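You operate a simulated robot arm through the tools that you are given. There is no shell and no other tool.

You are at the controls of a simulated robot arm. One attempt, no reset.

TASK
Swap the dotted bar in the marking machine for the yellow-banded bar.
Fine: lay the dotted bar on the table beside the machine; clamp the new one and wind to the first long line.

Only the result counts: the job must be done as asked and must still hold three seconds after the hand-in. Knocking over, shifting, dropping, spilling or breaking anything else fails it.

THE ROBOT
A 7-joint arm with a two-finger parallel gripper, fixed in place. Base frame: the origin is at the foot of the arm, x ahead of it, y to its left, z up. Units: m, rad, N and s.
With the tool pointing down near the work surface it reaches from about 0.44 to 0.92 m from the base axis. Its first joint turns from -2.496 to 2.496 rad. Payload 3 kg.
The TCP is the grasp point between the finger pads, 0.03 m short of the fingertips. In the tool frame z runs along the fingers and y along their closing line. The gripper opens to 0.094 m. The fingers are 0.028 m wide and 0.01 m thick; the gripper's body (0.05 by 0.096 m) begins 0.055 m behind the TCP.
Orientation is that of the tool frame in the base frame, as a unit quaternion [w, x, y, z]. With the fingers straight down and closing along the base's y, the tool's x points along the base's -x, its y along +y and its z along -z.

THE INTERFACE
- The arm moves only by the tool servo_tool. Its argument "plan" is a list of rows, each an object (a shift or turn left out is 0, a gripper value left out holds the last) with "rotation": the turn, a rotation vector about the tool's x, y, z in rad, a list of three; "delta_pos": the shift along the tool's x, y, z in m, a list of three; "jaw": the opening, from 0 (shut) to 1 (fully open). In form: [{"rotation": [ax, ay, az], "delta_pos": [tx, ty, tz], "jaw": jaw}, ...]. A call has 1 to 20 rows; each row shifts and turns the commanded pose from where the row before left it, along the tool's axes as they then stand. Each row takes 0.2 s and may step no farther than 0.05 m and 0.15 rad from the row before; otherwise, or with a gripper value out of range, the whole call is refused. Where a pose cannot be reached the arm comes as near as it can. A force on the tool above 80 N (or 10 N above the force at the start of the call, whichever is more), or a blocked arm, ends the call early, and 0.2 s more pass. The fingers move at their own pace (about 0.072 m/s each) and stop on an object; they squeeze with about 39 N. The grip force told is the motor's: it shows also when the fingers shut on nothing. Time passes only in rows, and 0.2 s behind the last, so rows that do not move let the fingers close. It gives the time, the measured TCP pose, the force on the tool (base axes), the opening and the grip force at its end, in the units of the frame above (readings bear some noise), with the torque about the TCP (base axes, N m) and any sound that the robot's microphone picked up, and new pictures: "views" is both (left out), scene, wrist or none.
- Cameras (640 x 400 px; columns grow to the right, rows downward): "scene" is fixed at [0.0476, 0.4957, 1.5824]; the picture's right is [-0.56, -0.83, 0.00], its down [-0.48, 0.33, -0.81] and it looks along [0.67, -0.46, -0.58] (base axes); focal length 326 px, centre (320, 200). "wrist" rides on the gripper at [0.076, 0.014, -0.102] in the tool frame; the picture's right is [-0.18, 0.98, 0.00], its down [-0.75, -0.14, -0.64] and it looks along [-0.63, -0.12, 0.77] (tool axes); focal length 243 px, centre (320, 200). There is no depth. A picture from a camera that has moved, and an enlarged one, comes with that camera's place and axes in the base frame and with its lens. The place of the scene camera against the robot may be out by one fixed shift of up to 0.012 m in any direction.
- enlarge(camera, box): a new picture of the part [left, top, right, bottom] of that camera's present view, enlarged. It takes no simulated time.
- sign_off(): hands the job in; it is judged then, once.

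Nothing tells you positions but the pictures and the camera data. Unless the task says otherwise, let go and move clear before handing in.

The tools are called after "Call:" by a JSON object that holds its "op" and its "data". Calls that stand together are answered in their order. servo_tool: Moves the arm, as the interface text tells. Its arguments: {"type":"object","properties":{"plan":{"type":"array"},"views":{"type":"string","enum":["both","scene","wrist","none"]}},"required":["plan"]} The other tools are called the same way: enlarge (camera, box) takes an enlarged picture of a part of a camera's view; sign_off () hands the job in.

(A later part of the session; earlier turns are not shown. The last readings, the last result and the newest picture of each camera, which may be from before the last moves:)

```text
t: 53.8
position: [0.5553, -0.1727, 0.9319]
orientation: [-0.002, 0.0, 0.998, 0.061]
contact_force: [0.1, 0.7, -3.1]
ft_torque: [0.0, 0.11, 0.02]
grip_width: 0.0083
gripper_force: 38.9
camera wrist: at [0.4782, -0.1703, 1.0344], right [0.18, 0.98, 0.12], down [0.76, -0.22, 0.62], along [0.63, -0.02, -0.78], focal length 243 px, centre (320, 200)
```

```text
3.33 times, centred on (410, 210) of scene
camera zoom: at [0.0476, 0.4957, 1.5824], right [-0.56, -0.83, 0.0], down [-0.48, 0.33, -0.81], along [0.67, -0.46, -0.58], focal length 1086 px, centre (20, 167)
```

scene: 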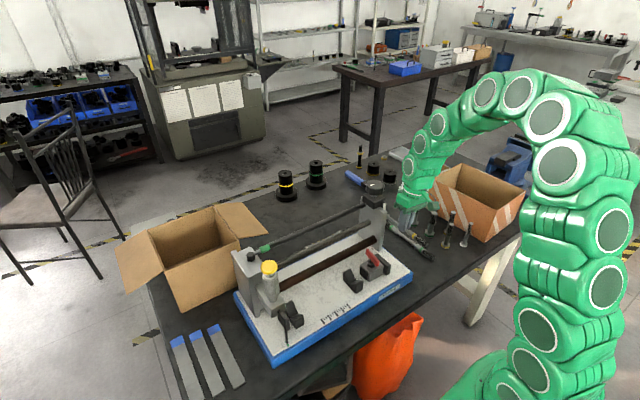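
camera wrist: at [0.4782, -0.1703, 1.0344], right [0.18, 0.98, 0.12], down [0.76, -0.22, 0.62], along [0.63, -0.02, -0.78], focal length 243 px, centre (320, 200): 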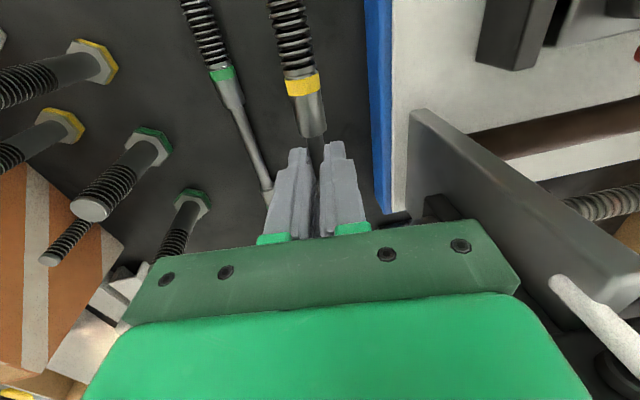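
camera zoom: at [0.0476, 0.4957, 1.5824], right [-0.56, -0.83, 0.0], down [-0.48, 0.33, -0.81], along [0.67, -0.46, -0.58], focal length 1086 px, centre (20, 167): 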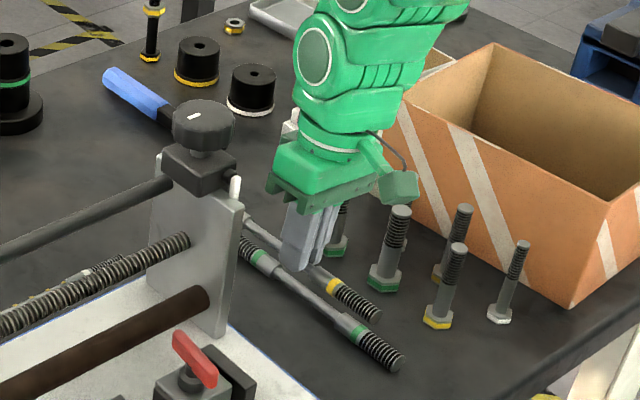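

The bar hangs level, with its centre about 2.65 cm to the +x side of the grip. I'll raise it above the knob, remove the tilt and turn it parallel to y.

Call:
{"op": "servo_tool", "data": {"plan": [{"delta_pos": [0, 0.0048, -0.0397]}, {"delta_pos": [0, 0.0048, -0.0397]}, {"delta_pos": [0, 0.0048, -0.0397]}, {"delta_pos": [0, 0.0048, -0.0397]}, {"delta_pos": [0, 0.006, -0.0477]}, {"rotation": [0.12, 0, 0]}, {"rotation": [0, 0, -0.1428]}, {"rotation": [0, 0, -0.1428]}, {"rotation": [0, 0, -0.1428]}, {"rotation": [0, 0, -0.1428]}, {"rotation": [0, 0, -0.1428]}, {"rotation": [0, 0, -0.1428]}, {"rotation": [0, 0, -0.1428]}, {"rotation": [0, 0, -0.1428]}, {"rotation": [0, 0, -0.1428]}, {"rotation": [0, 0, -0.1428]}, {"rotation": [0, 0, -0.1428]}, {}], "views": "both"}}

```text
t: 57.6
position: [0.5557, -0.172, 1.141]
orientation: [0.002, 0.708, -0.706, -0.002]
contact_force: [-1.2, 0.1, -2.3]
ft_torque: [-0.08, -0.05, 0.0]
grip_width: 0.0084
gripper_force: 39.4
camera wrist: at [0.542, -0.2481, 1.2428], right [-0.98, 0.18, 0.0], down [0.14, 0.75, 0.64], along [0.11, 0.63, -0.77], focal length 243 px, centre (320, 200)
```

scene: 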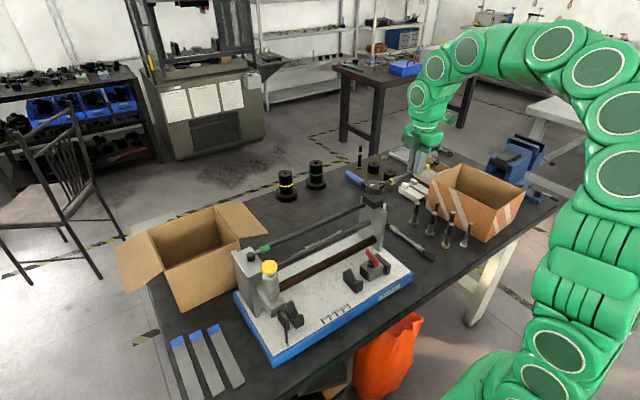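
wrist: 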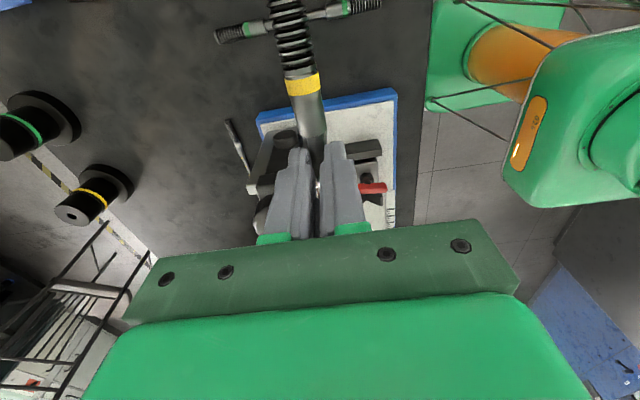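

The bar is now parallel to y. I'll carry it over the V-blocks, stopping about 1 cm toward -y of its final place.

Call:
{"op": "servo_tool", "data": {"plan": [{"delta_pos": [-0.0385, 0.00634, 0]}, {"delta_pos": [-0.0385, 0.00634, 0]}, {"delta_pos": [-0.0385, 0.00634, 0]}, {"delta_pos": [-0.0385, 0.00634, 0]}, {"delta_pos": [-0.0385, 0.00634, 0]}, {"delta_pos": [-0.0385, 0.00634, 0]}, {"delta_pos": [-0.0385, 0.00634, 0]}, {"delta_pos": [-0.0385, 0.00634, 0]}, {}], "views": "both"}}

Call:
{"op": "enlarge", "data": {"camera": "scene", "box": [220, 190, 420, 350]}}

Call:
{"op": "enlarge", "data": {"camera": "wrist", "box": [220, 0, 420, 240]}}

```text
t: 59.6
position: [0.5062, 0.137, 1.1413]
orientation: [0.001, 0.708, -0.707, -0.002]
contact_force: [-0.9, 0.1, -2.1]
ft_torque: [-0.08, 0.0, 0.0]
grip_width: 0.0086
gripper_force: 39.3
camera wrist: at [0.4913, 0.0602, 1.244], right [-0.98, 0.18, 0.0], down [0.14, 0.75, 0.64], along [0.11, 0.63, -0.77], focal length 243 px, centre (320, 200)
```

scene: 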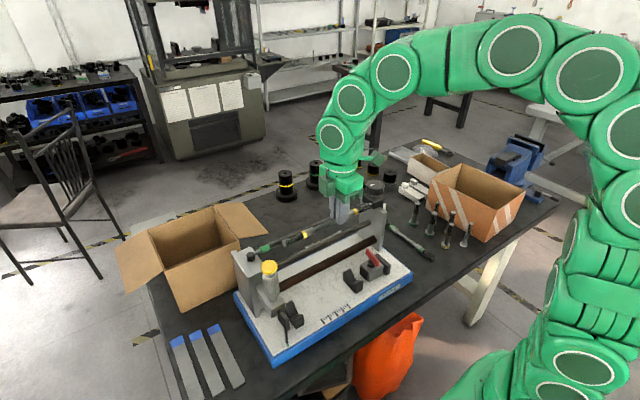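
wrist: 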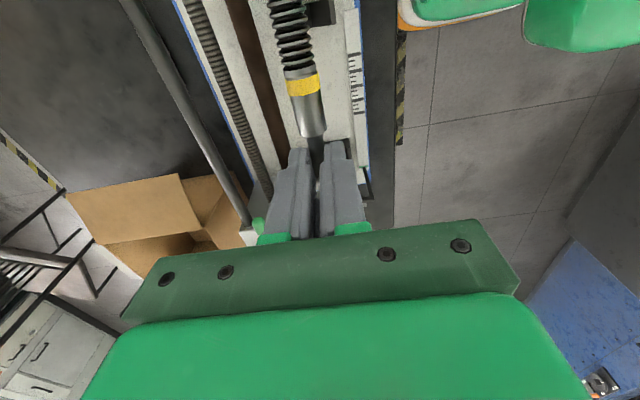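

```text
2.50 times, centred on (320, 270) of scene
camera zoom: at [0.0476, 0.4957, 1.5824], right [-0.56, -0.83, 0.0], down [-0.48, 0.33, -0.81], along [0.67, -0.46, -0.58], focal length 814 px, centre (320, 25)
```

zoom: 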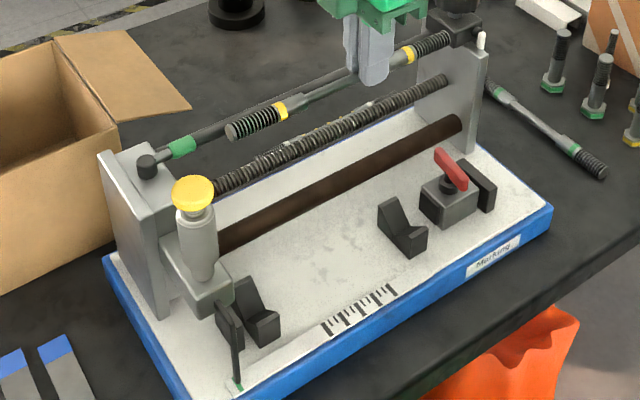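

```text
1.67 times, centred on (320, 120) of wrist
camera zoom: at [0.4913, 0.0602, 1.244], right [-0.98, 0.18, 0.0], down [0.14, 0.75, 0.64], along [0.11, 0.63, -0.77], focal length 404 px, centre (320, 333)
```

zoom: 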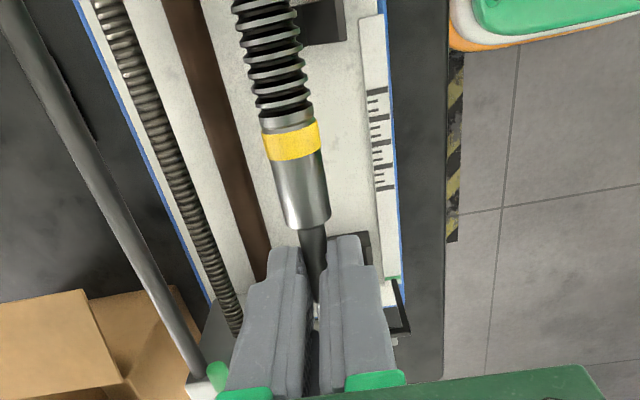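

The V-blocks are empty and aligned below. From the bands I estimate the final TCP y at about 0.1495. I'll descend at y≈0.143 to just above the V-blocks and check.

Call:
{"op": "servo_tool", "data": {"plan": [{"delta_pos": [-0.006, 0, 0.03]}, {"delta_pos": [0, 0, 0.04]}, {"delta_pos": [0, 0, 0.04]}, {"delta_pos": [0, 0, 0.04]}, {"delta_pos": [0, 0, 0.04]}, {"delta_pos": [0, 0, 0.03]}, {}], "views": "both"}}

Call:
{"op": "enlarge", "data": {"camera": "scene", "box": [220, 220, 420, 350]}}

Call:
{"op": "enlarge", "data": {"camera": "wrist", "box": [220, 0, 420, 180]}}

```text
t: 61.2
position: [0.5054, 0.1414, 0.9211]
orientation: [0.001, 0.708, -0.706, -0.002]
contact_force: [0.5, 0.6, -2.7]
ft_torque: [-0.07, 0.03, -0.02]
grip_width: 0.0081
gripper_force: 39.2
camera wrist: at [0.4906, 0.0652, 1.0231], right [-0.98, 0.18, 0.0], down [0.14, 0.75, 0.64], along [0.11, 0.63, -0.77], focal length 243 px, centre (320, 200)
```

scene: 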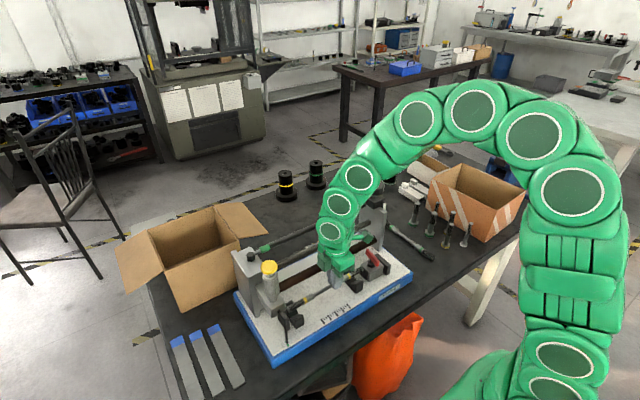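
wrist: 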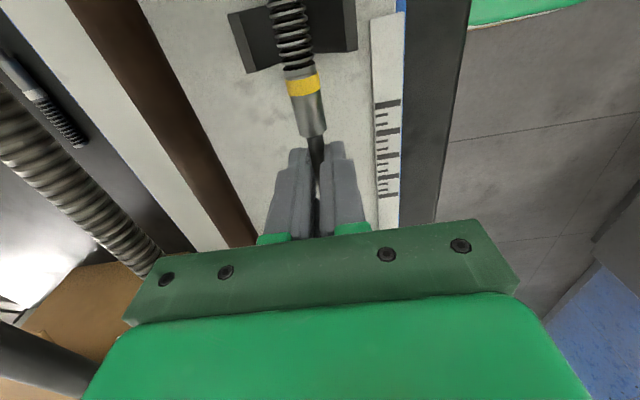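

```text
3.08 times, centred on (320, 285) of scene
camera zoom: at [0.0476, 0.4957, 1.5824], right [-0.56, -0.83, 0.0], down [-0.48, 0.33, -0.81], along [0.67, -0.46, -0.58], focal length 1002 px, centre (320, -62)
```

zoom: 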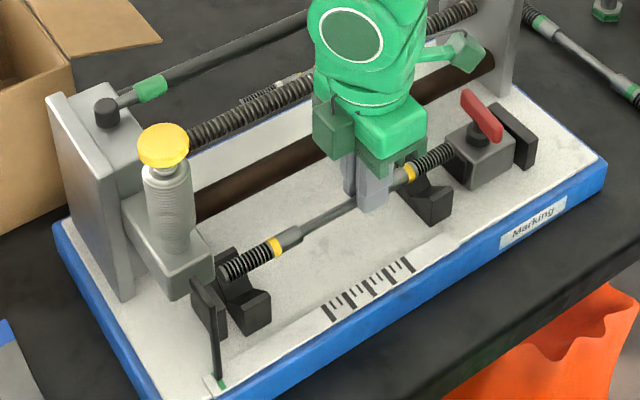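

```text
2.22 times, centred on (320, 90) of wrist
camera zoom: at [0.4906, 0.0652, 1.0231], right [-0.98, 0.18, 0.0], down [0.14, 0.75, 0.64], along [0.11, 0.63, -0.77], focal length 539 px, centre (320, 444)
```

zoom: 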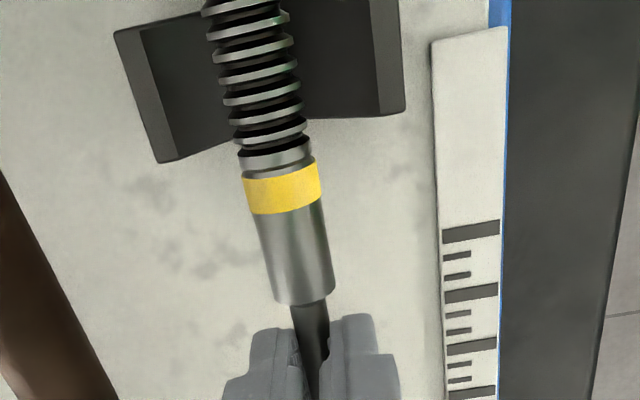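

The bar is aligned over both V-blocks to about 1 mm and clear of the punch carriage. I'll lower it gently into the Vs.

Call:
{"op": "servo_tool", "data": {"plan": [{"delta_pos": [0, 0, 0.012]}, {"delta_pos": [0, 0, 0.006]}, {"delta_pos": [0, 0, 0.004]}, {}], "views": "none"}}

Call:
{"op": "enlarge", "data": {"camera": "scene", "box": [220, 220, 420, 350]}}

```text
t: 62.2
position: [0.5051, 0.1421, 0.9]
orientation: [0.001, 0.708, -0.707, -0.002]
contact_force: [0.2, 0.6, -2.4]
ft_torque: [-0.05, 0.02, -0.02]
grip_width: 0.0084
gripper_force: 39.1
```

```text
3.08 times, centred on (320, 285) of scene
camera zoom: at [0.0476, 0.4957, 1.5824], right [-0.56, -0.83, 0.0], down [-0.48, 0.33, -0.81], along [0.67, -0.46, -0.58], focal length 1002 px, centre (320, -62)
```

zoom: 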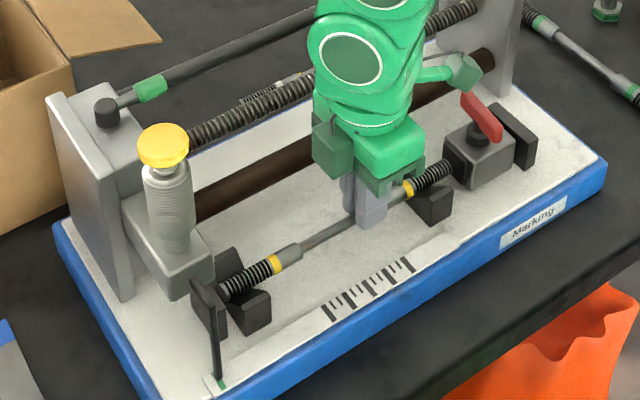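

No contact yet at z 0.900, so I'll keep lowering in 2 mm steps.

Call:
{"op": "servo_tool", "data": {"plan": [{"delta_pos": [0, 0, 0.002]}, {"delta_pos": [0, 0, 0.002]}, {"delta_pos": [0, 0, 0.002]}, {}], "views": "none"}}

```text
t: 63.2
position: [0.5047, 0.1402, 0.894]
orientation: [0.0, 0.707, -0.707, -0.002]
contact_force: [6.7, -1.2, 20.9]
ft_torque: [-0.95, -0.17, 0.04]
grip_width: 0.0085
gripper_force: 38.8
```

The bar has seated at z≈0.894, mostly on the -y V-block so far. I'll ease up 1 mm and slide the bar toward the +y stop, feeling for contact.

Call:
{"op": "servo_tool", "data": {"plan": [{"delta_pos": [0, 0, -0.001]}, {"delta_pos": [-0.002, 0, 0]}, {"delta_pos": [-0.002, 0, 0]}, {}], "views": "none"}}

Call:
{"op": "enlarge", "data": {"camera": "scene", "box": [260, 260, 380, 340]}}

```text
t: 64.2
position: [0.5052, 0.1456, 0.8952]
orientation: [0.001, 0.707, -0.707, -0.001]
contact_force: [12.9, -6.0, 7.8]
ft_torque: [-0.28, -0.31, 0.0]
grip_width: 0.0085
gripper_force: 39.1
```

```text
5.00 times, centred on (320, 300) of scene
camera zoom: at [0.0476, 0.4957, 1.5824], right [-0.56, -0.83, 0.0], down [-0.48, 0.33, -0.81], along [0.67, -0.46, -0.58], focal length 1629 px, centre (320, -300)
```

zoom: 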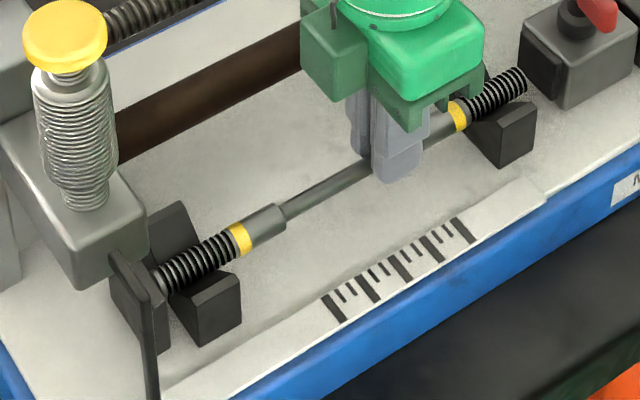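

The bar is in both Vs with a small gap to the stop. I'll recentre in x and nudge further toward +y.

Call:
{"op": "servo_tool", "data": {"plan": [{"delta_pos": [0, -0.001, 0]}, {"delta_pos": [-0.0015, 0, 0]}, {"delta_pos": [-0.0015, 0, 0]}, {}], "views": "none"}}

Call:
{"op": "enlarge", "data": {"camera": "scene", "box": [260, 260, 380, 340]}}

```text
t: 65.2
position: [0.5058, 0.1487, 0.8943]
orientation: [0.002, 0.708, -0.707, -0.002]
contact_force: [1.9, -5.1, 6.7]
ft_torque: [-0.58, -0.03, -0.05]
grip_width: 0.0085
gripper_force: 38.7
```

```text
5.00 times, centred on (320, 300) of scene
camera zoom: at [0.0476, 0.4957, 1.5824], right [-0.56, -0.83, 0.0], down [-0.48, 0.33, -0.81], along [0.67, -0.46, -0.58], focal length 1629 px, centre (320, -300)
```

zoom: 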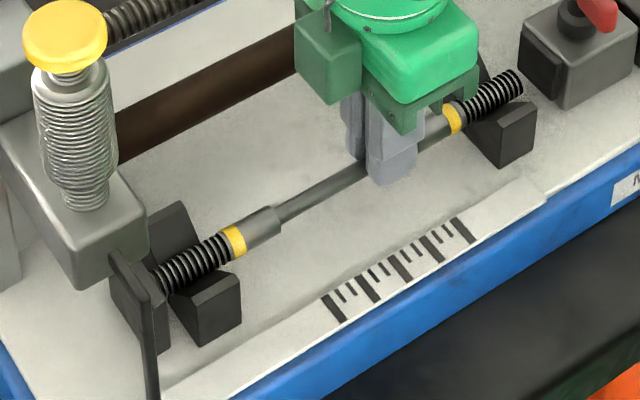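

Call:
{"op": "servo_tool", "data": {"plan": [{"delta_pos": [-0.001, 0, 0]}, {"delta_pos": [-0.001, 0, 0]}, {}], "views": "none"}}

```text
t: 66.0
position: [0.5063, 0.151, 0.8939]
orientation: [0.002, 0.708, -0.706, -0.002]
contact_force: [-0.9, -31.9, -0.8]
ft_torque: [-0.87, 0.06, -0.1]
grip_width: 0.0085
gripper_force: 38.6
```

The bar is against the +y stop. I'll relax the push and open the fingers gently.

Call:
{"op": "servo_tool", "data": {"plan": [{"delta_pos": [0.0007, 0, 0.0005]}, {"jaw": 0.12}, {"jaw": 0.2}, {"jaw": 0.3}, {"jaw": 0.35}, {}], "views": "wrist"}}

Call:
{"op": "enlarge", "data": {"camera": "scene", "box": [260, 260, 380, 340]}}

```text
t: 67.4
position: [0.505, 0.1496, 0.8943]
orientation: [0.0, 0.708, -0.707, -0.002]
contact_force: [-0.2, 0.3, 1.3]
ft_torque: [0.03, -0.03, 0.03]
grip_width: 0.0331
gripper_force: 0.1
camera wrist: at [0.4911, 0.0744, 0.996], right [-0.98, 0.18, 0.0], down [0.14, 0.75, 0.64], along [0.11, 0.63, -0.77], focal length 243 px, centre (320, 200)
```

wrist: 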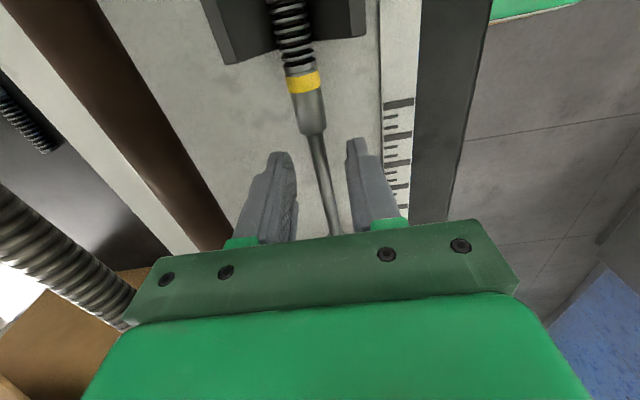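

```text
5.00 times, centred on (320, 300) of scene
camera zoom: at [0.0476, 0.4957, 1.5824], right [-0.56, -0.83, 0.0], down [-0.48, 0.33, -0.81], along [0.67, -0.46, -0.58], focal length 1629 px, centre (320, -300)
```

zoom: 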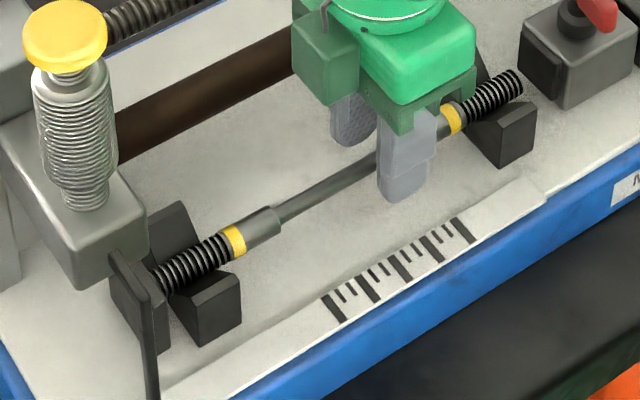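

The yellow-banded bar sits in both V-blocks against the stop. I'll rise and return to the red lever in the pose where I left it.

Call:
{"op": "servo_tool", "data": {"plan": [{"delta_pos": [0, 0, -0.03]}, {"delta_pos": [0, 0, -0.04]}, {"delta_pos": [0, 0, -0.04]}, {"delta_pos": [0, 0, -0.04]}, {"delta_pos": [0.0359, 0, 0]}, {"delta_pos": [0.0359, 0, 0]}, {"delta_pos": [0.0359, 0, 0]}, {"delta_pos": [0.0359, 0, 0]}, {"rotation": [0, 0, -0.143]}, {"rotation": [0, 0, -0.143]}, {"rotation": [0, 0, -0.143]}, {"rotation": [0, 0, -0.143]}, {"rotation": [0, 0, -0.143]}, {"rotation": [0, 0, -0.143]}, {"rotation": [0, 0, -0.143]}, {"rotation": [0, 0, -0.143]}, {"rotation": [0, 0, -0.143]}, {"rotation": [0, 0, -0.143]}, {}], "views": "both"}}

Call:
{"op": "enlarge", "data": {"camera": "wrist", "box": [120, 0, 440, 220]}}

Call:
{"op": "enlarge", "data": {"camera": "scene", "box": [260, 230, 420, 350]}}

```text
t: 71.4
position: [0.5064, 0.0066, 1.0442]
orientation: [0.0, 0.998, -0.069, -0.002]
contact_force: [0.2, -0.6, 0.7]
ft_torque: [0.0, -0.02, 0.02]
grip_width: 0.0329
gripper_force: 0.1
camera wrist: at [0.5797, -0.0179, 1.1452], right [-0.32, -0.95, 0.0], down [-0.72, 0.24, 0.65], along [-0.61, 0.2, -0.76], focal length 243 px, centre (320, 200)
```

scene: 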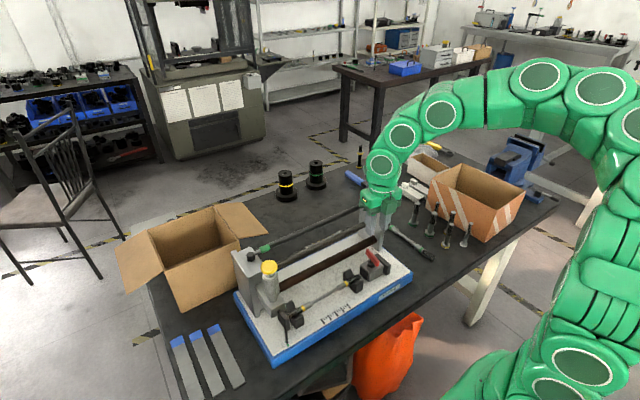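
wrist: 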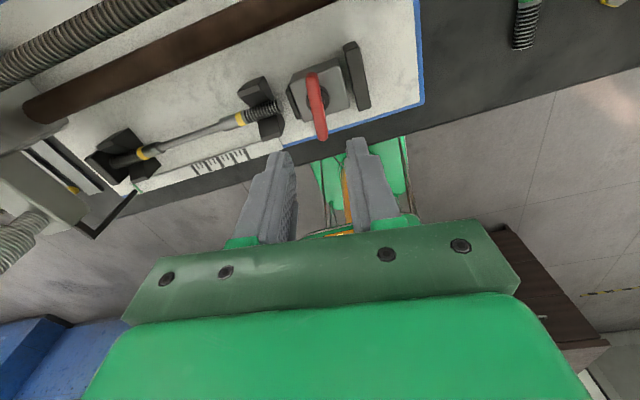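

```text
1.82 times, centred on (280, 110) of wrist
camera zoom: at [0.5797, -0.0179, 1.1452], right [-0.32, -0.95, 0.0], down [-0.72, 0.24, 0.65], along [-0.61, 0.2, -0.76], focal length 441 px, centre (393, 364)
```

zoom: 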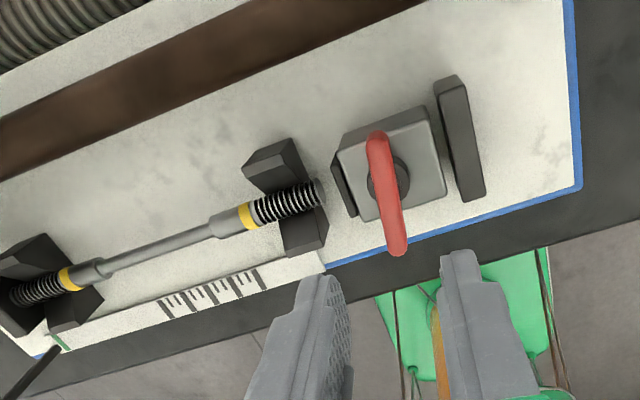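

```text
3.33 times, centred on (340, 290) of scene
camera zoom: at [0.0476, 0.4957, 1.5824], right [-0.56, -0.83, 0.0], down [-0.48, 0.33, -0.81], along [0.67, -0.46, -0.58], focal length 1086 px, centre (253, -100)
```

zoom: 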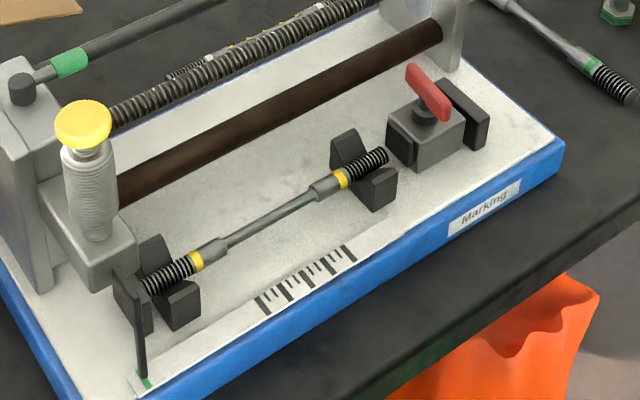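

The new bar sits exactly where the old one did, and the lever is unchanged. I'll descend around the lever again and grip it.

Call:
{"op": "servo_tool", "data": {"plan": [{"delta_pos": [-0.0005, 0, 0.04]}, {"delta_pos": [0, 0, 0.04]}, {"delta_pos": [0, 0, 0.029]}, {}, {"jaw": 0.0}, {}, {}], "views": "wrist"}}

Call:
{"op": "enlarge", "data": {"camera": "scene", "box": [320, 230, 420, 310]}}

```text
t: 73.0
position: [0.5052, 0.0084, 0.9344]
orientation: [-0.001, 0.998, -0.07, -0.002]
contact_force: [15.8, 20.2, -6.0]
ft_torque: [0.31, -0.78, -0.01]
grip_width: 0.0136
gripper_force: 45.3
camera wrist: at [0.5786, -0.0169, 1.0362], right [-0.32, -0.95, 0.0], down [-0.72, 0.24, 0.64], along [-0.61, 0.21, -0.76], focal length 243 px, centre (320, 200)
```

wrist: 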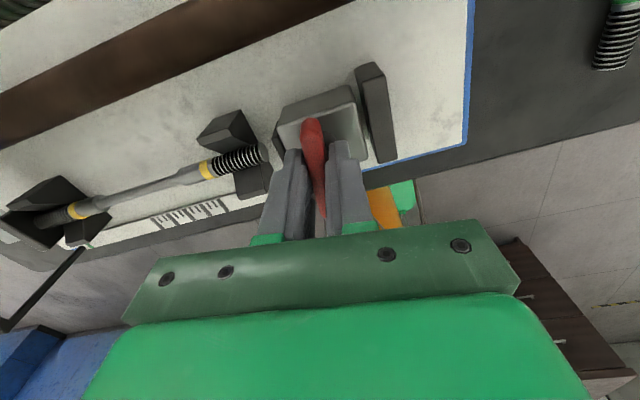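

```text
5.00 times, centred on (370, 270) of scene
camera zoom: at [0.0476, 0.4957, 1.5824], right [-0.56, -0.83, 0.0], down [-0.48, 0.33, -0.81], along [0.67, -0.46, -0.58], focal length 1629 px, centre (70, -150)
```

zoom: 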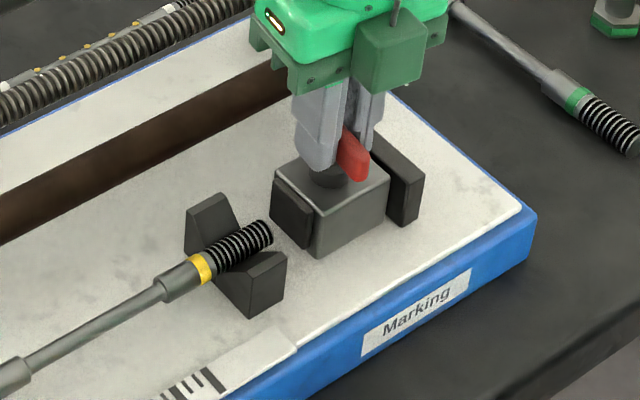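

I've got the lever. Now I'll slide the block toward +y until its plunger meets the bar.

Call:
{"op": "servo_tool", "data": {"plan": [{"delta_pos": [0, -0.001, 0]}, {"delta_pos": [0, -0.002, 0]}, {"delta_pos": [0, -0.002, 0]}, {"delta_pos": [0, -0.002, 0]}, {"delta_pos": [0, -0.002, 0]}, {}], "views": "none"}}

Call:
{"op": "enlarge", "data": {"camera": "scene", "box": [320, 230, 420, 310]}}

```text
t: 74.4
position: [0.5055, 0.0158, 0.9353]
orientation: [0.0, 0.998, -0.069, -0.002]
contact_force: [-27.2, -14.4, 19.2]
ft_torque: [-0.24, 1.15, 0.0]
grip_width: 0.0132
gripper_force: 44.4
```

```text
5.00 times, centred on (370, 270) of scene
camera zoom: at [0.0476, 0.4957, 1.5824], right [-0.56, -0.83, 0.0], down [-0.48, 0.33, -0.81], along [0.67, -0.46, -0.58], focal length 1629 px, centre (70, -150)
```

zoom: 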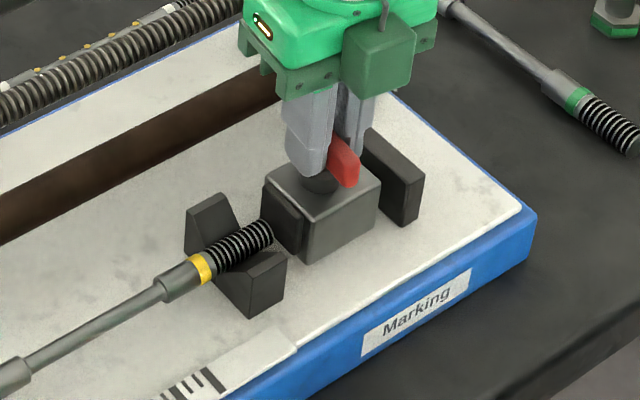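

The block is sliding and the plunger is about 4 mm from the bar. I'll correct x and continue.

Call:
{"op": "servo_tool", "data": {"plan": [{"delta_pos": [-0.0014, -0.001, 0]}, {"delta_pos": [-0.0002, -0.0015, 0]}, {"delta_pos": [-0.0002, -0.0015, 0]}, {}], "views": "none"}}

Call:
{"op": "enlarge", "data": {"camera": "scene", "box": [320, 230, 420, 310]}}

```text
t: 75.4
position: [0.5062, 0.0197, 0.9341]
orientation: [-0.001, 0.998, -0.07, -0.002]
contact_force: [-6.0, -25.7, -14.1]
ft_torque: [-0.54, -0.08, 0.02]
grip_width: 0.0134
gripper_force: 44.8
```

```text
5.00 times, centred on (370, 270) of scene
camera zoom: at [0.0476, 0.4957, 1.5824], right [-0.56, -0.83, 0.0], down [-0.48, 0.33, -0.81], along [0.67, -0.46, -0.58], focal length 1629 px, centre (70, -150)
```

zoom: 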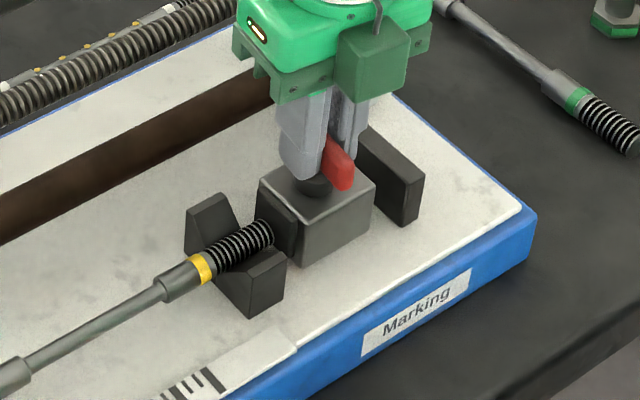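

About 2–3 mm remain, so I'll continue in 1 mm steps.

Call:
{"op": "servo_tool", "data": {"plan": [{"delta_pos": [-0.0001, -0.001, 0]}, {"delta_pos": [-0.0001, -0.001, 0]}, {}], "views": "none"}}

Call:
{"op": "enlarge", "data": {"camera": "scene", "box": [320, 230, 420, 310]}}

```text
t: 76.2
position: [0.5056, 0.0209, 0.9343]
orientation: [0.001, 0.998, -0.069, -0.003]
contact_force: [-1.6, -29.7, -27.9]
ft_torque: [-0.55, -0.12, 0.05]
grip_width: 0.0133
gripper_force: 45.1
```

```text
5.00 times, centred on (370, 270) of scene
camera zoom: at [0.0476, 0.4957, 1.5824], right [-0.56, -0.83, 0.0], down [-0.48, 0.33, -0.81], along [0.67, -0.46, -0.58], focal length 1629 px, centre (70, -150)
```

zoom: 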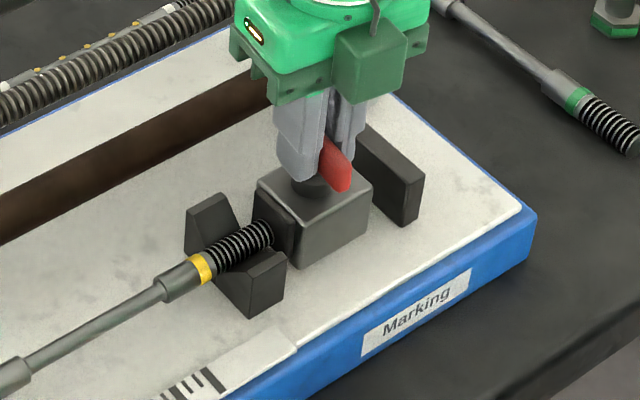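

Call:
{"op": "servo_tool", "data": {"plan": [{"delta_pos": [-0.0001, -0.001, 0]}, {"delta_pos": [-0.0001, -0.001, 0]}, {}], "views": "none"}}

Call:
{"op": "enlarge", "data": {"camera": "scene", "box": [320, 230, 420, 310]}}

```text
t: 77.0
position: [0.5056, 0.0227, 0.9352]
orientation: [0.0, 0.998, -0.069, -0.002]
contact_force: [-3.4, -35.6, -38.4]
ft_torque: [-0.65, 0.09, 0.02]
grip_width: 0.0133
gripper_force: 45.2
```

```text
5.00 times, centred on (370, 270) of scene
camera zoom: at [0.0476, 0.4957, 1.5824], right [-0.56, -0.83, 0.0], down [-0.48, 0.33, -0.81], along [0.67, -0.46, -0.58], focal length 1629 px, centre (70, -150)
```

zoom: 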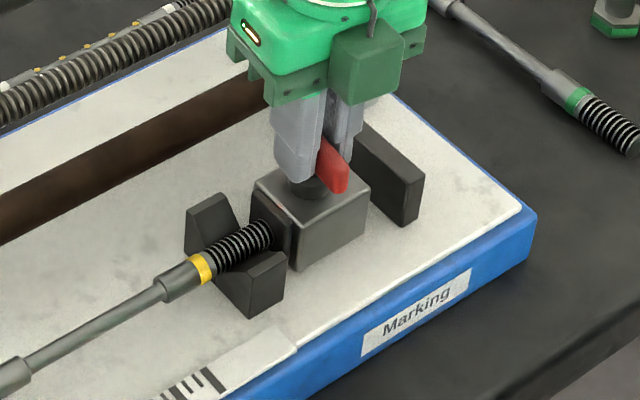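

The plunger is now against the bar, at the same place it was for the dotted bar. I'll turn the lever back the other way to lock it, watching torque and force.

Call:
{"op": "servo_tool", "data": {"plan": [{"rotation": [0, 0, 0.1]}, {"rotation": [0, 0, 0.1]}, {"rotation": [0, 0, 0.1]}, {}], "views": "none"}}

```text
t: 78.0
position: [0.5054, 0.0236, 0.9346]
orientation: [0.001, 0.976, -0.218, -0.003]
contact_force: [0.0, -27.2, -16.3]
ft_torque: [-0.62, -0.28, 0.03]
grip_width: 0.0133
gripper_force: 44.8
```

Call:
{"op": "servo_tool", "data": {"plan": [{"rotation": [0, 0, 0.1]}, {"rotation": [0, 0, 0.1]}, {"rotation": [0, 0, 0.1]}, {"rotation": [0, 0, 0.1]}, {}], "views": "none"}}

Call:
{"op": "enlarge", "data": {"camera": "scene", "box": [320, 230, 420, 310]}}

```text
t: 79.2
position: [0.5054, 0.0233, 0.9339]
orientation: [0.0, 0.913, -0.408, -0.002]
contact_force: [-7.6, -29.0, 0.1]
ft_torque: [-0.71, 0.05, 0.03]
grip_width: 0.0135
gripper_force: 45.0
```

```text
5.00 times, centred on (370, 270) of scene
camera zoom: at [0.0476, 0.4957, 1.5824], right [-0.56, -0.83, 0.0], down [-0.48, 0.33, -0.81], along [0.67, -0.46, -0.58], focal length 1629 px, centre (70, -150)
```

zoom: 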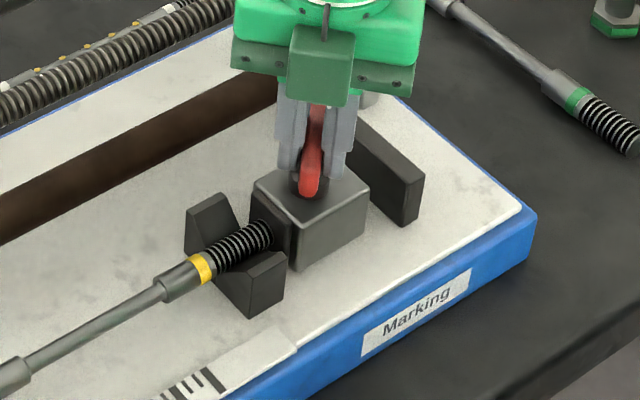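

Turning smoothly with the block holding position, so I'll continue toward the original locked angle.

Call:
{"op": "servo_tool", "data": {"plan": [{"rotation": [0, 0, 0.1]}, {"rotation": [0, 0, 0.1]}, {"rotation": [0, 0, 0.1]}, {"rotation": [0, 0, 0.1]}, {}], "views": "none"}}

```text
t: 80.4
position: [0.5045, 0.0242, 0.9348]
orientation: [0.0, 0.813, -0.582, -0.003]
contact_force: [1.0, -29.2, -8.6]
ft_torque: [-0.74, -0.3, -0.03]
grip_width: 0.0134
gripper_force: 45.2
```

Call:
{"op": "servo_tool", "data": {"plan": [{"rotation": [0, 0, 0.1]}, {"rotation": [0, 0, 0.1]}, {"rotation": [0, 0, 0.1]}, {"rotation": [0, 0, 0.1]}, {}], "views": "none"}}

Call:
{"op": "enlarge", "data": {"camera": "scene", "box": [320, 230, 420, 310]}}

```text
t: 81.6
position: [0.5049, 0.0248, 0.9334]
orientation: [-0.002, -0.681, 0.732, 0.002]
contact_force: [-13.2, -18.5, 3.6]
ft_torque: [-0.58, 0.13, 0.0]
grip_width: 0.0133
gripper_force: 45.5
```

```text
5.00 times, centred on (370, 270) of scene
camera zoom: at [0.0476, 0.4957, 1.5824], right [-0.56, -0.83, 0.0], down [-0.48, 0.33, -0.81], along [0.67, -0.46, -0.58], focal length 1629 px, centre (70, -150)
```

zoom: 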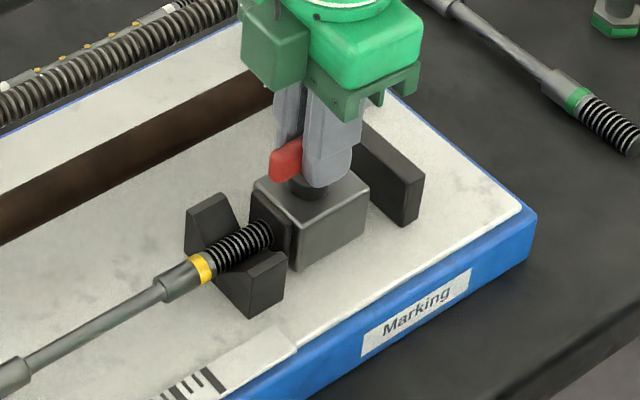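

The lever is at about +4° now and started at about +20°. I'll continue to the original angle and see whether it firms up.

Call:
{"op": "servo_tool", "data": {"plan": [{"rotation": [0, 0, 0.1]}, {"rotation": [0, 0, 0.1]}, {"rotation": [0, 0, 0.08]}, {}], "views": "none"}}

```text
t: 82.6
position: [0.5064, 0.0234, 0.9355]
orientation: [-0.003, -0.573, 0.819, 0.002]
contact_force: [-12.2, -12.8, -9.2]
ft_torque: [-0.5, 0.19, 0.0]
grip_width: 0.0132
gripper_force: 45.3
```

Back at about 20° with no torque yet. I'll try a little further to feel for the locking stop.

Call:
{"op": "servo_tool", "data": {"plan": [{"rotation": [0, 0, 0.06]}, {"rotation": [0, 0, 0.06]}, {}], "views": "wrist"}}

Call:
{"op": "enlarge", "data": {"camera": "scene", "box": [320, 230, 420, 310]}}

```text
t: 83.4
position: [0.5043, 0.024, 0.9358]
orientation: [-0.002, -0.523, 0.852, 0.002]
contact_force: [-11.8, -0.1, 0.4]
ft_torque: [-0.07, -0.13, 1.25]
grip_width: 0.0142
gripper_force: 45.0
camera wrist: at [0.4578, -0.0375, 1.0368], right [-0.79, 0.61, 0.0], down [0.47, 0.61, 0.64], along [0.39, 0.51, -0.77], focal length 243 px, centre (320, 200)
```

wrist: 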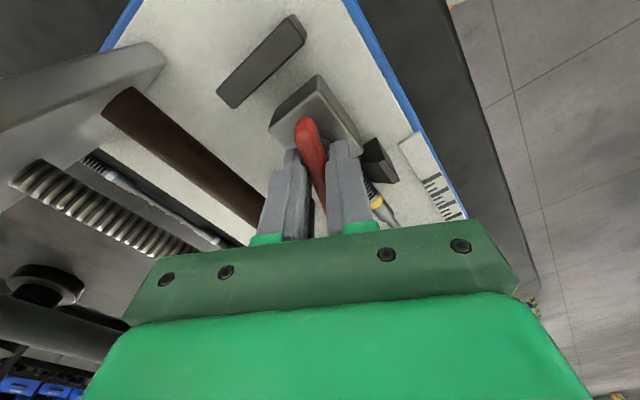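

```text
5.00 times, centred on (370, 270) of scene
camera zoom: at [0.0476, 0.4957, 1.5824], right [-0.56, -0.83, 0.0], down [-0.48, 0.33, -0.81], along [0.67, -0.46, -0.58], focal length 1629 px, centre (70, -150)
```

zoom: 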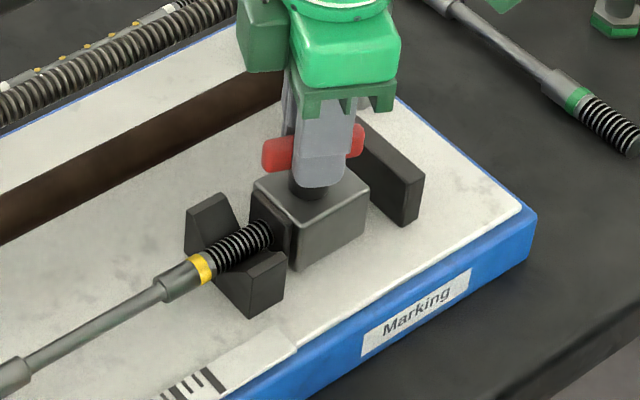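

The torque jumped to 1.25 N·m, so the lever is hard against its locked stop. I'll ease the twist, let go, rise and inspect.

Call:
{"op": "servo_tool", "data": {"plan": [{"rotation": [0, 0, -0.08]}, {"jaw": 0.2}, {"jaw": 0.4}, {}, {"delta_pos": [0, 0, -0.03]}, {"delta_pos": [0, 0, -0.04]}, {"delta_pos": [0, 0, -0.04]}, {}], "views": "both"}}

Call:
{"op": "enlarge", "data": {"camera": "wrist", "box": [240, 40, 400, 180]}}

Call:
{"op": "enlarge", "data": {"camera": "scene", "box": [320, 230, 420, 310]}}

Call:
{"op": "enlarge", "data": {"camera": "scene", "box": [220, 230, 340, 350]}}

```text
t: 85.2
position: [0.506, 0.0226, 1.0444]
orientation: [-0.002, -0.558, 0.83, 0.002]
contact_force: [-0.3, 0.3, 0.2]
ft_torque: [0.01, 0.02, -0.03]
grip_width: 0.0375
gripper_force: 0.1
camera wrist: at [0.4642, -0.0421, 1.1463], right [-0.84, 0.54, 0.01], down [0.42, 0.64, 0.64], along [0.34, 0.54, -0.77], focal length 243 px, centre (320, 200)
```

scene: 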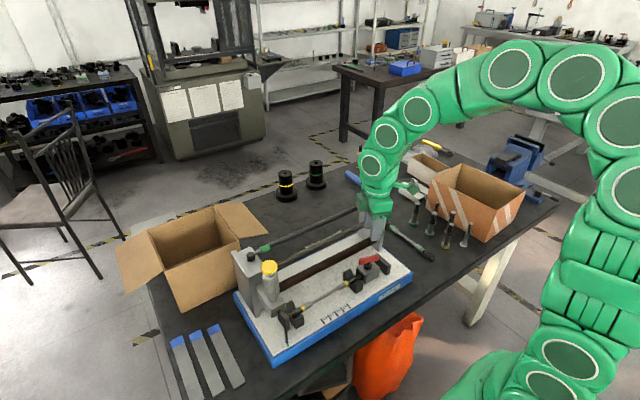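
wrist: 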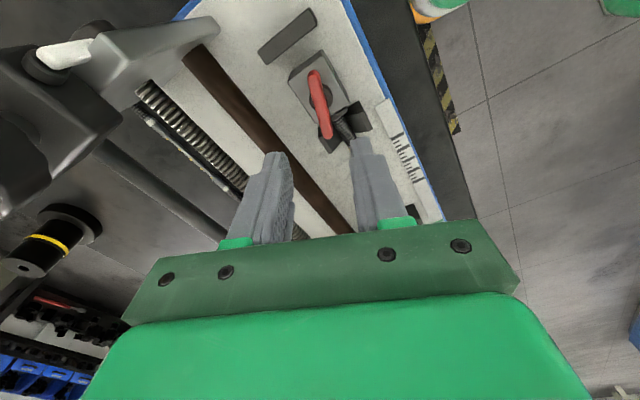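

```text
2.86 times, centred on (320, 110) of wrist
camera zoom: at [0.4642, -0.0421, 1.1463], right [-0.84, 0.54, 0.01], down [0.42, 0.64, 0.64], along [0.34, 0.54, -0.77], focal length 693 px, centre (320, 457)
```

zoom: 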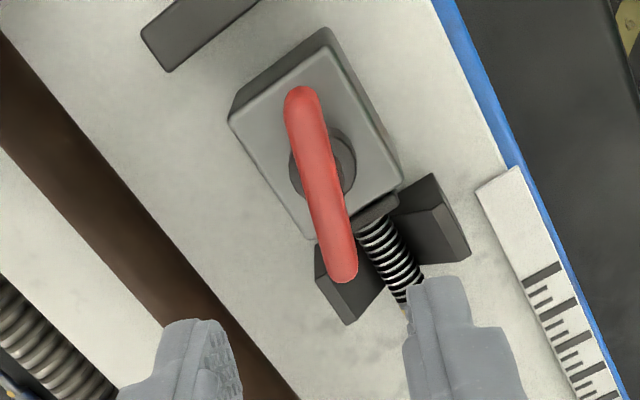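

```text
5.00 times, centred on (370, 270) of scene
camera zoom: at [0.0476, 0.4957, 1.5824], right [-0.56, -0.83, 0.0], down [-0.48, 0.33, -0.81], along [0.67, -0.46, -0.58], focal length 1629 px, centre (70, -150)
```

zoom: 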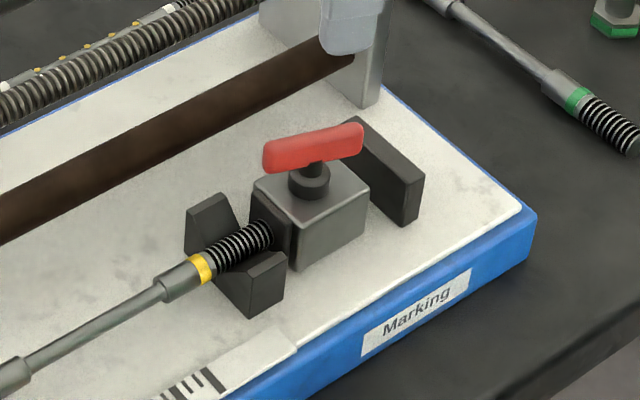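

```text
3.33 times, centred on (280, 290) of scene
camera zoom: at [0.0476, 0.4957, 1.5824], right [-0.56, -0.83, 0.0], down [-0.48, 0.33, -0.81], along [0.67, -0.46, -0.58], focal length 1086 px, centre (453, -100)
```

zoom: 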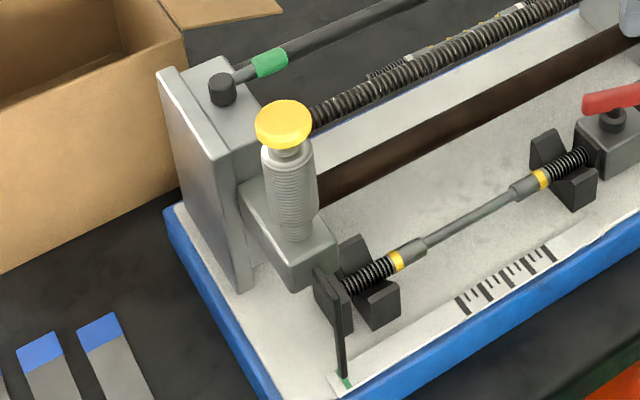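

The new bar is clamped and the lever is back at its original angle. Next I'll look at the knob and gearbox from the front before winding.

Call:
{"op": "servo_tool", "data": {"plan": [{"delta_pos": [0, 0, -0.04]}, {"delta_pos": [0, 0, -0.04], "jaw": 1}, {"delta_pos": [0, 0, -0.02], "rotation": [0, 0, 0.148]}, {"rotation": [0, 0, 0.148]}, {"rotation": [0, 0, 0.148]}, {"rotation": [0, 0, 0.148]}, {"rotation": [0, 0, 0.148]}, {"rotation": [0, 0, 0.148]}, {"rotation": [0, 0, 0.148]}, {"rotation": [0, 0, 0.148]}, {"delta_pos": [0.04, -0.03, 0]}, {"delta_pos": [0.04, -0.03, 0]}, {"delta_pos": [0.01, -0.03, 0.0], "rotation": [0, -0.12, 0]}, {"rotation": [0, -0.12, 0]}, {"delta_pos": [0, 0, 0.02], "rotation": [0, -0.12, 0]}, {}], "views": "wrist"}}

Call:
{"op": "enlarge", "data": {"camera": "wrist", "box": [200, 80, 440, 240]}}

```text
t: 88.6
position: [0.4203, -0.067, 1.126]
orientation: [0.177, 0.002, 0.984, -0.001]
contact_force: [0.1, 0.4, -0.6]
ft_torque: [-0.04, -0.02, 0.01]
grip_width: 0.0941
gripper_force: 0.1
camera wrist: at [0.3129, -0.052, 1.1946], right [0.18, 0.98, 0.07], down [0.48, -0.14, 0.86], along [0.86, -0.12, -0.5], focal length 243 px, centre (320, 200)
```

wrist: 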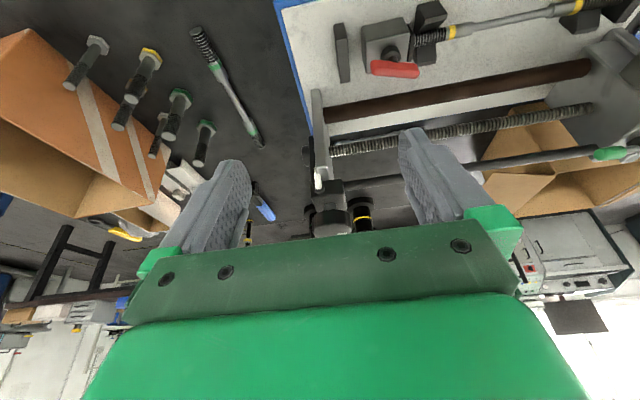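

```text
2.50 times, centred on (320, 160) of wrist
camera zoom: at [0.3129, -0.052, 1.1946], right [0.18, 0.98, 0.07], down [0.48, -0.14, 0.86], along [0.86, -0.12, -0.5], focal length 606 px, centre (320, 300)
```

zoom: 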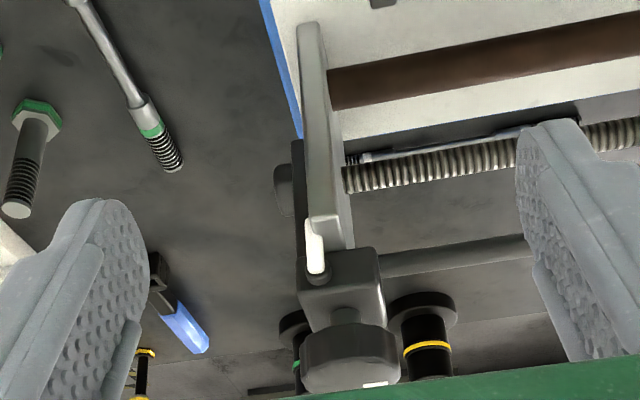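

The knob sits on a stem above the gearbox at z≈1.056–1.075, centred near (0.605, -0.080), with the white-tipped lever below it. I'll straighten, turn the tool and position it above the knob.

Call:
{"op": "servo_tool", "data": {"plan": [{"rotation": [0, 0.12, 0]}, {"rotation": [0, 0.12, 0]}, {"rotation": [0, 0.12, 0]}, {"delta_pos": [0, 0, -0.035]}, {"rotation": [0, 0, -0.1428]}, {"rotation": [0, 0, -0.1428]}, {"rotation": [0, 0, -0.1428]}, {"rotation": [0, 0, -0.1428]}, {"rotation": [0, 0, -0.1428]}, {"rotation": [0, 0, -0.1428]}, {"rotation": [0, 0, -0.1428]}, {"rotation": [0, 0, -0.1428]}, {"rotation": [0, 0, -0.1428]}, {"rotation": [0, 0, -0.1428]}, {"rotation": [0, 0, -0.1428], "jaw": 0.75}, {"delta_pos": [0.0026, -0.037, 0]}, {"delta_pos": [0.0026, -0.037, 0]}, {"delta_pos": [0.0026, -0.037, 0]}, {"delta_pos": [0.0026, -0.037, 0]}, {"delta_pos": [0.0026, -0.037, 0]}], "views": "both"}}

Call:
{"op": "enlarge", "data": {"camera": "wrist", "box": [180, 20, 460, 230]}}

```text
t: 92.8
position: [0.6073, -0.0793, 1.1602]
orientation: [-0.002, -0.706, 0.708, 0.002]
contact_force: [-0.5, -0.3, 1.1]
ft_torque: [0.0, 0.01, 0.0]
grip_width: 0.0705
gripper_force: 0.0
camera wrist: at [0.5925, -0.1562, 1.2612], right [-0.98, 0.19, 0.0], down [0.15, 0.75, 0.64], along [0.12, 0.63, -0.77], focal length 243 px, centre (320, 200)
```

scene: 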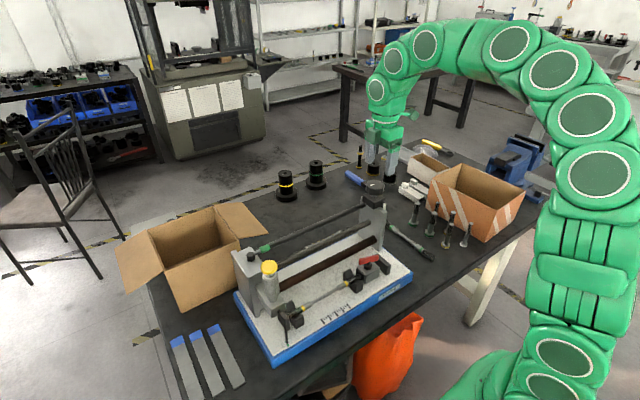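
wrist: 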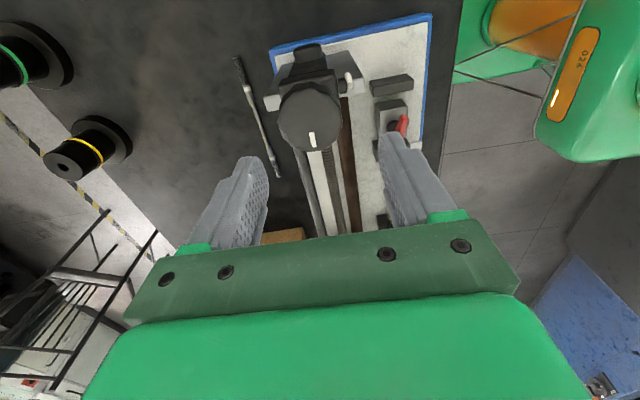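

```text
1.90 times, centred on (320, 125) of wrist
camera zoom: at [0.5925, -0.1562, 1.2612], right [-0.98, 0.19, 0.0], down [0.15, 0.75, 0.64], along [0.12, 0.63, -0.77], focal length 462 px, centre (320, 343)
```

zoom: 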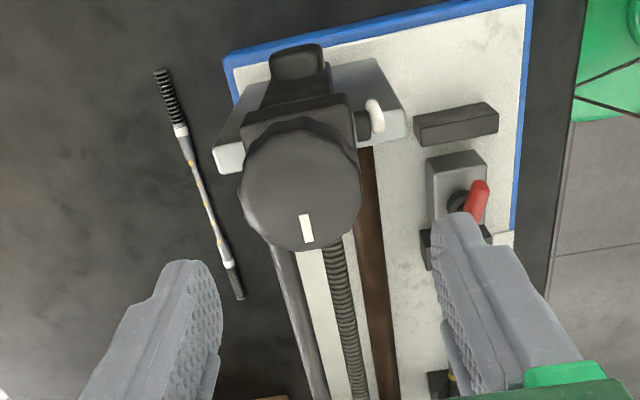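

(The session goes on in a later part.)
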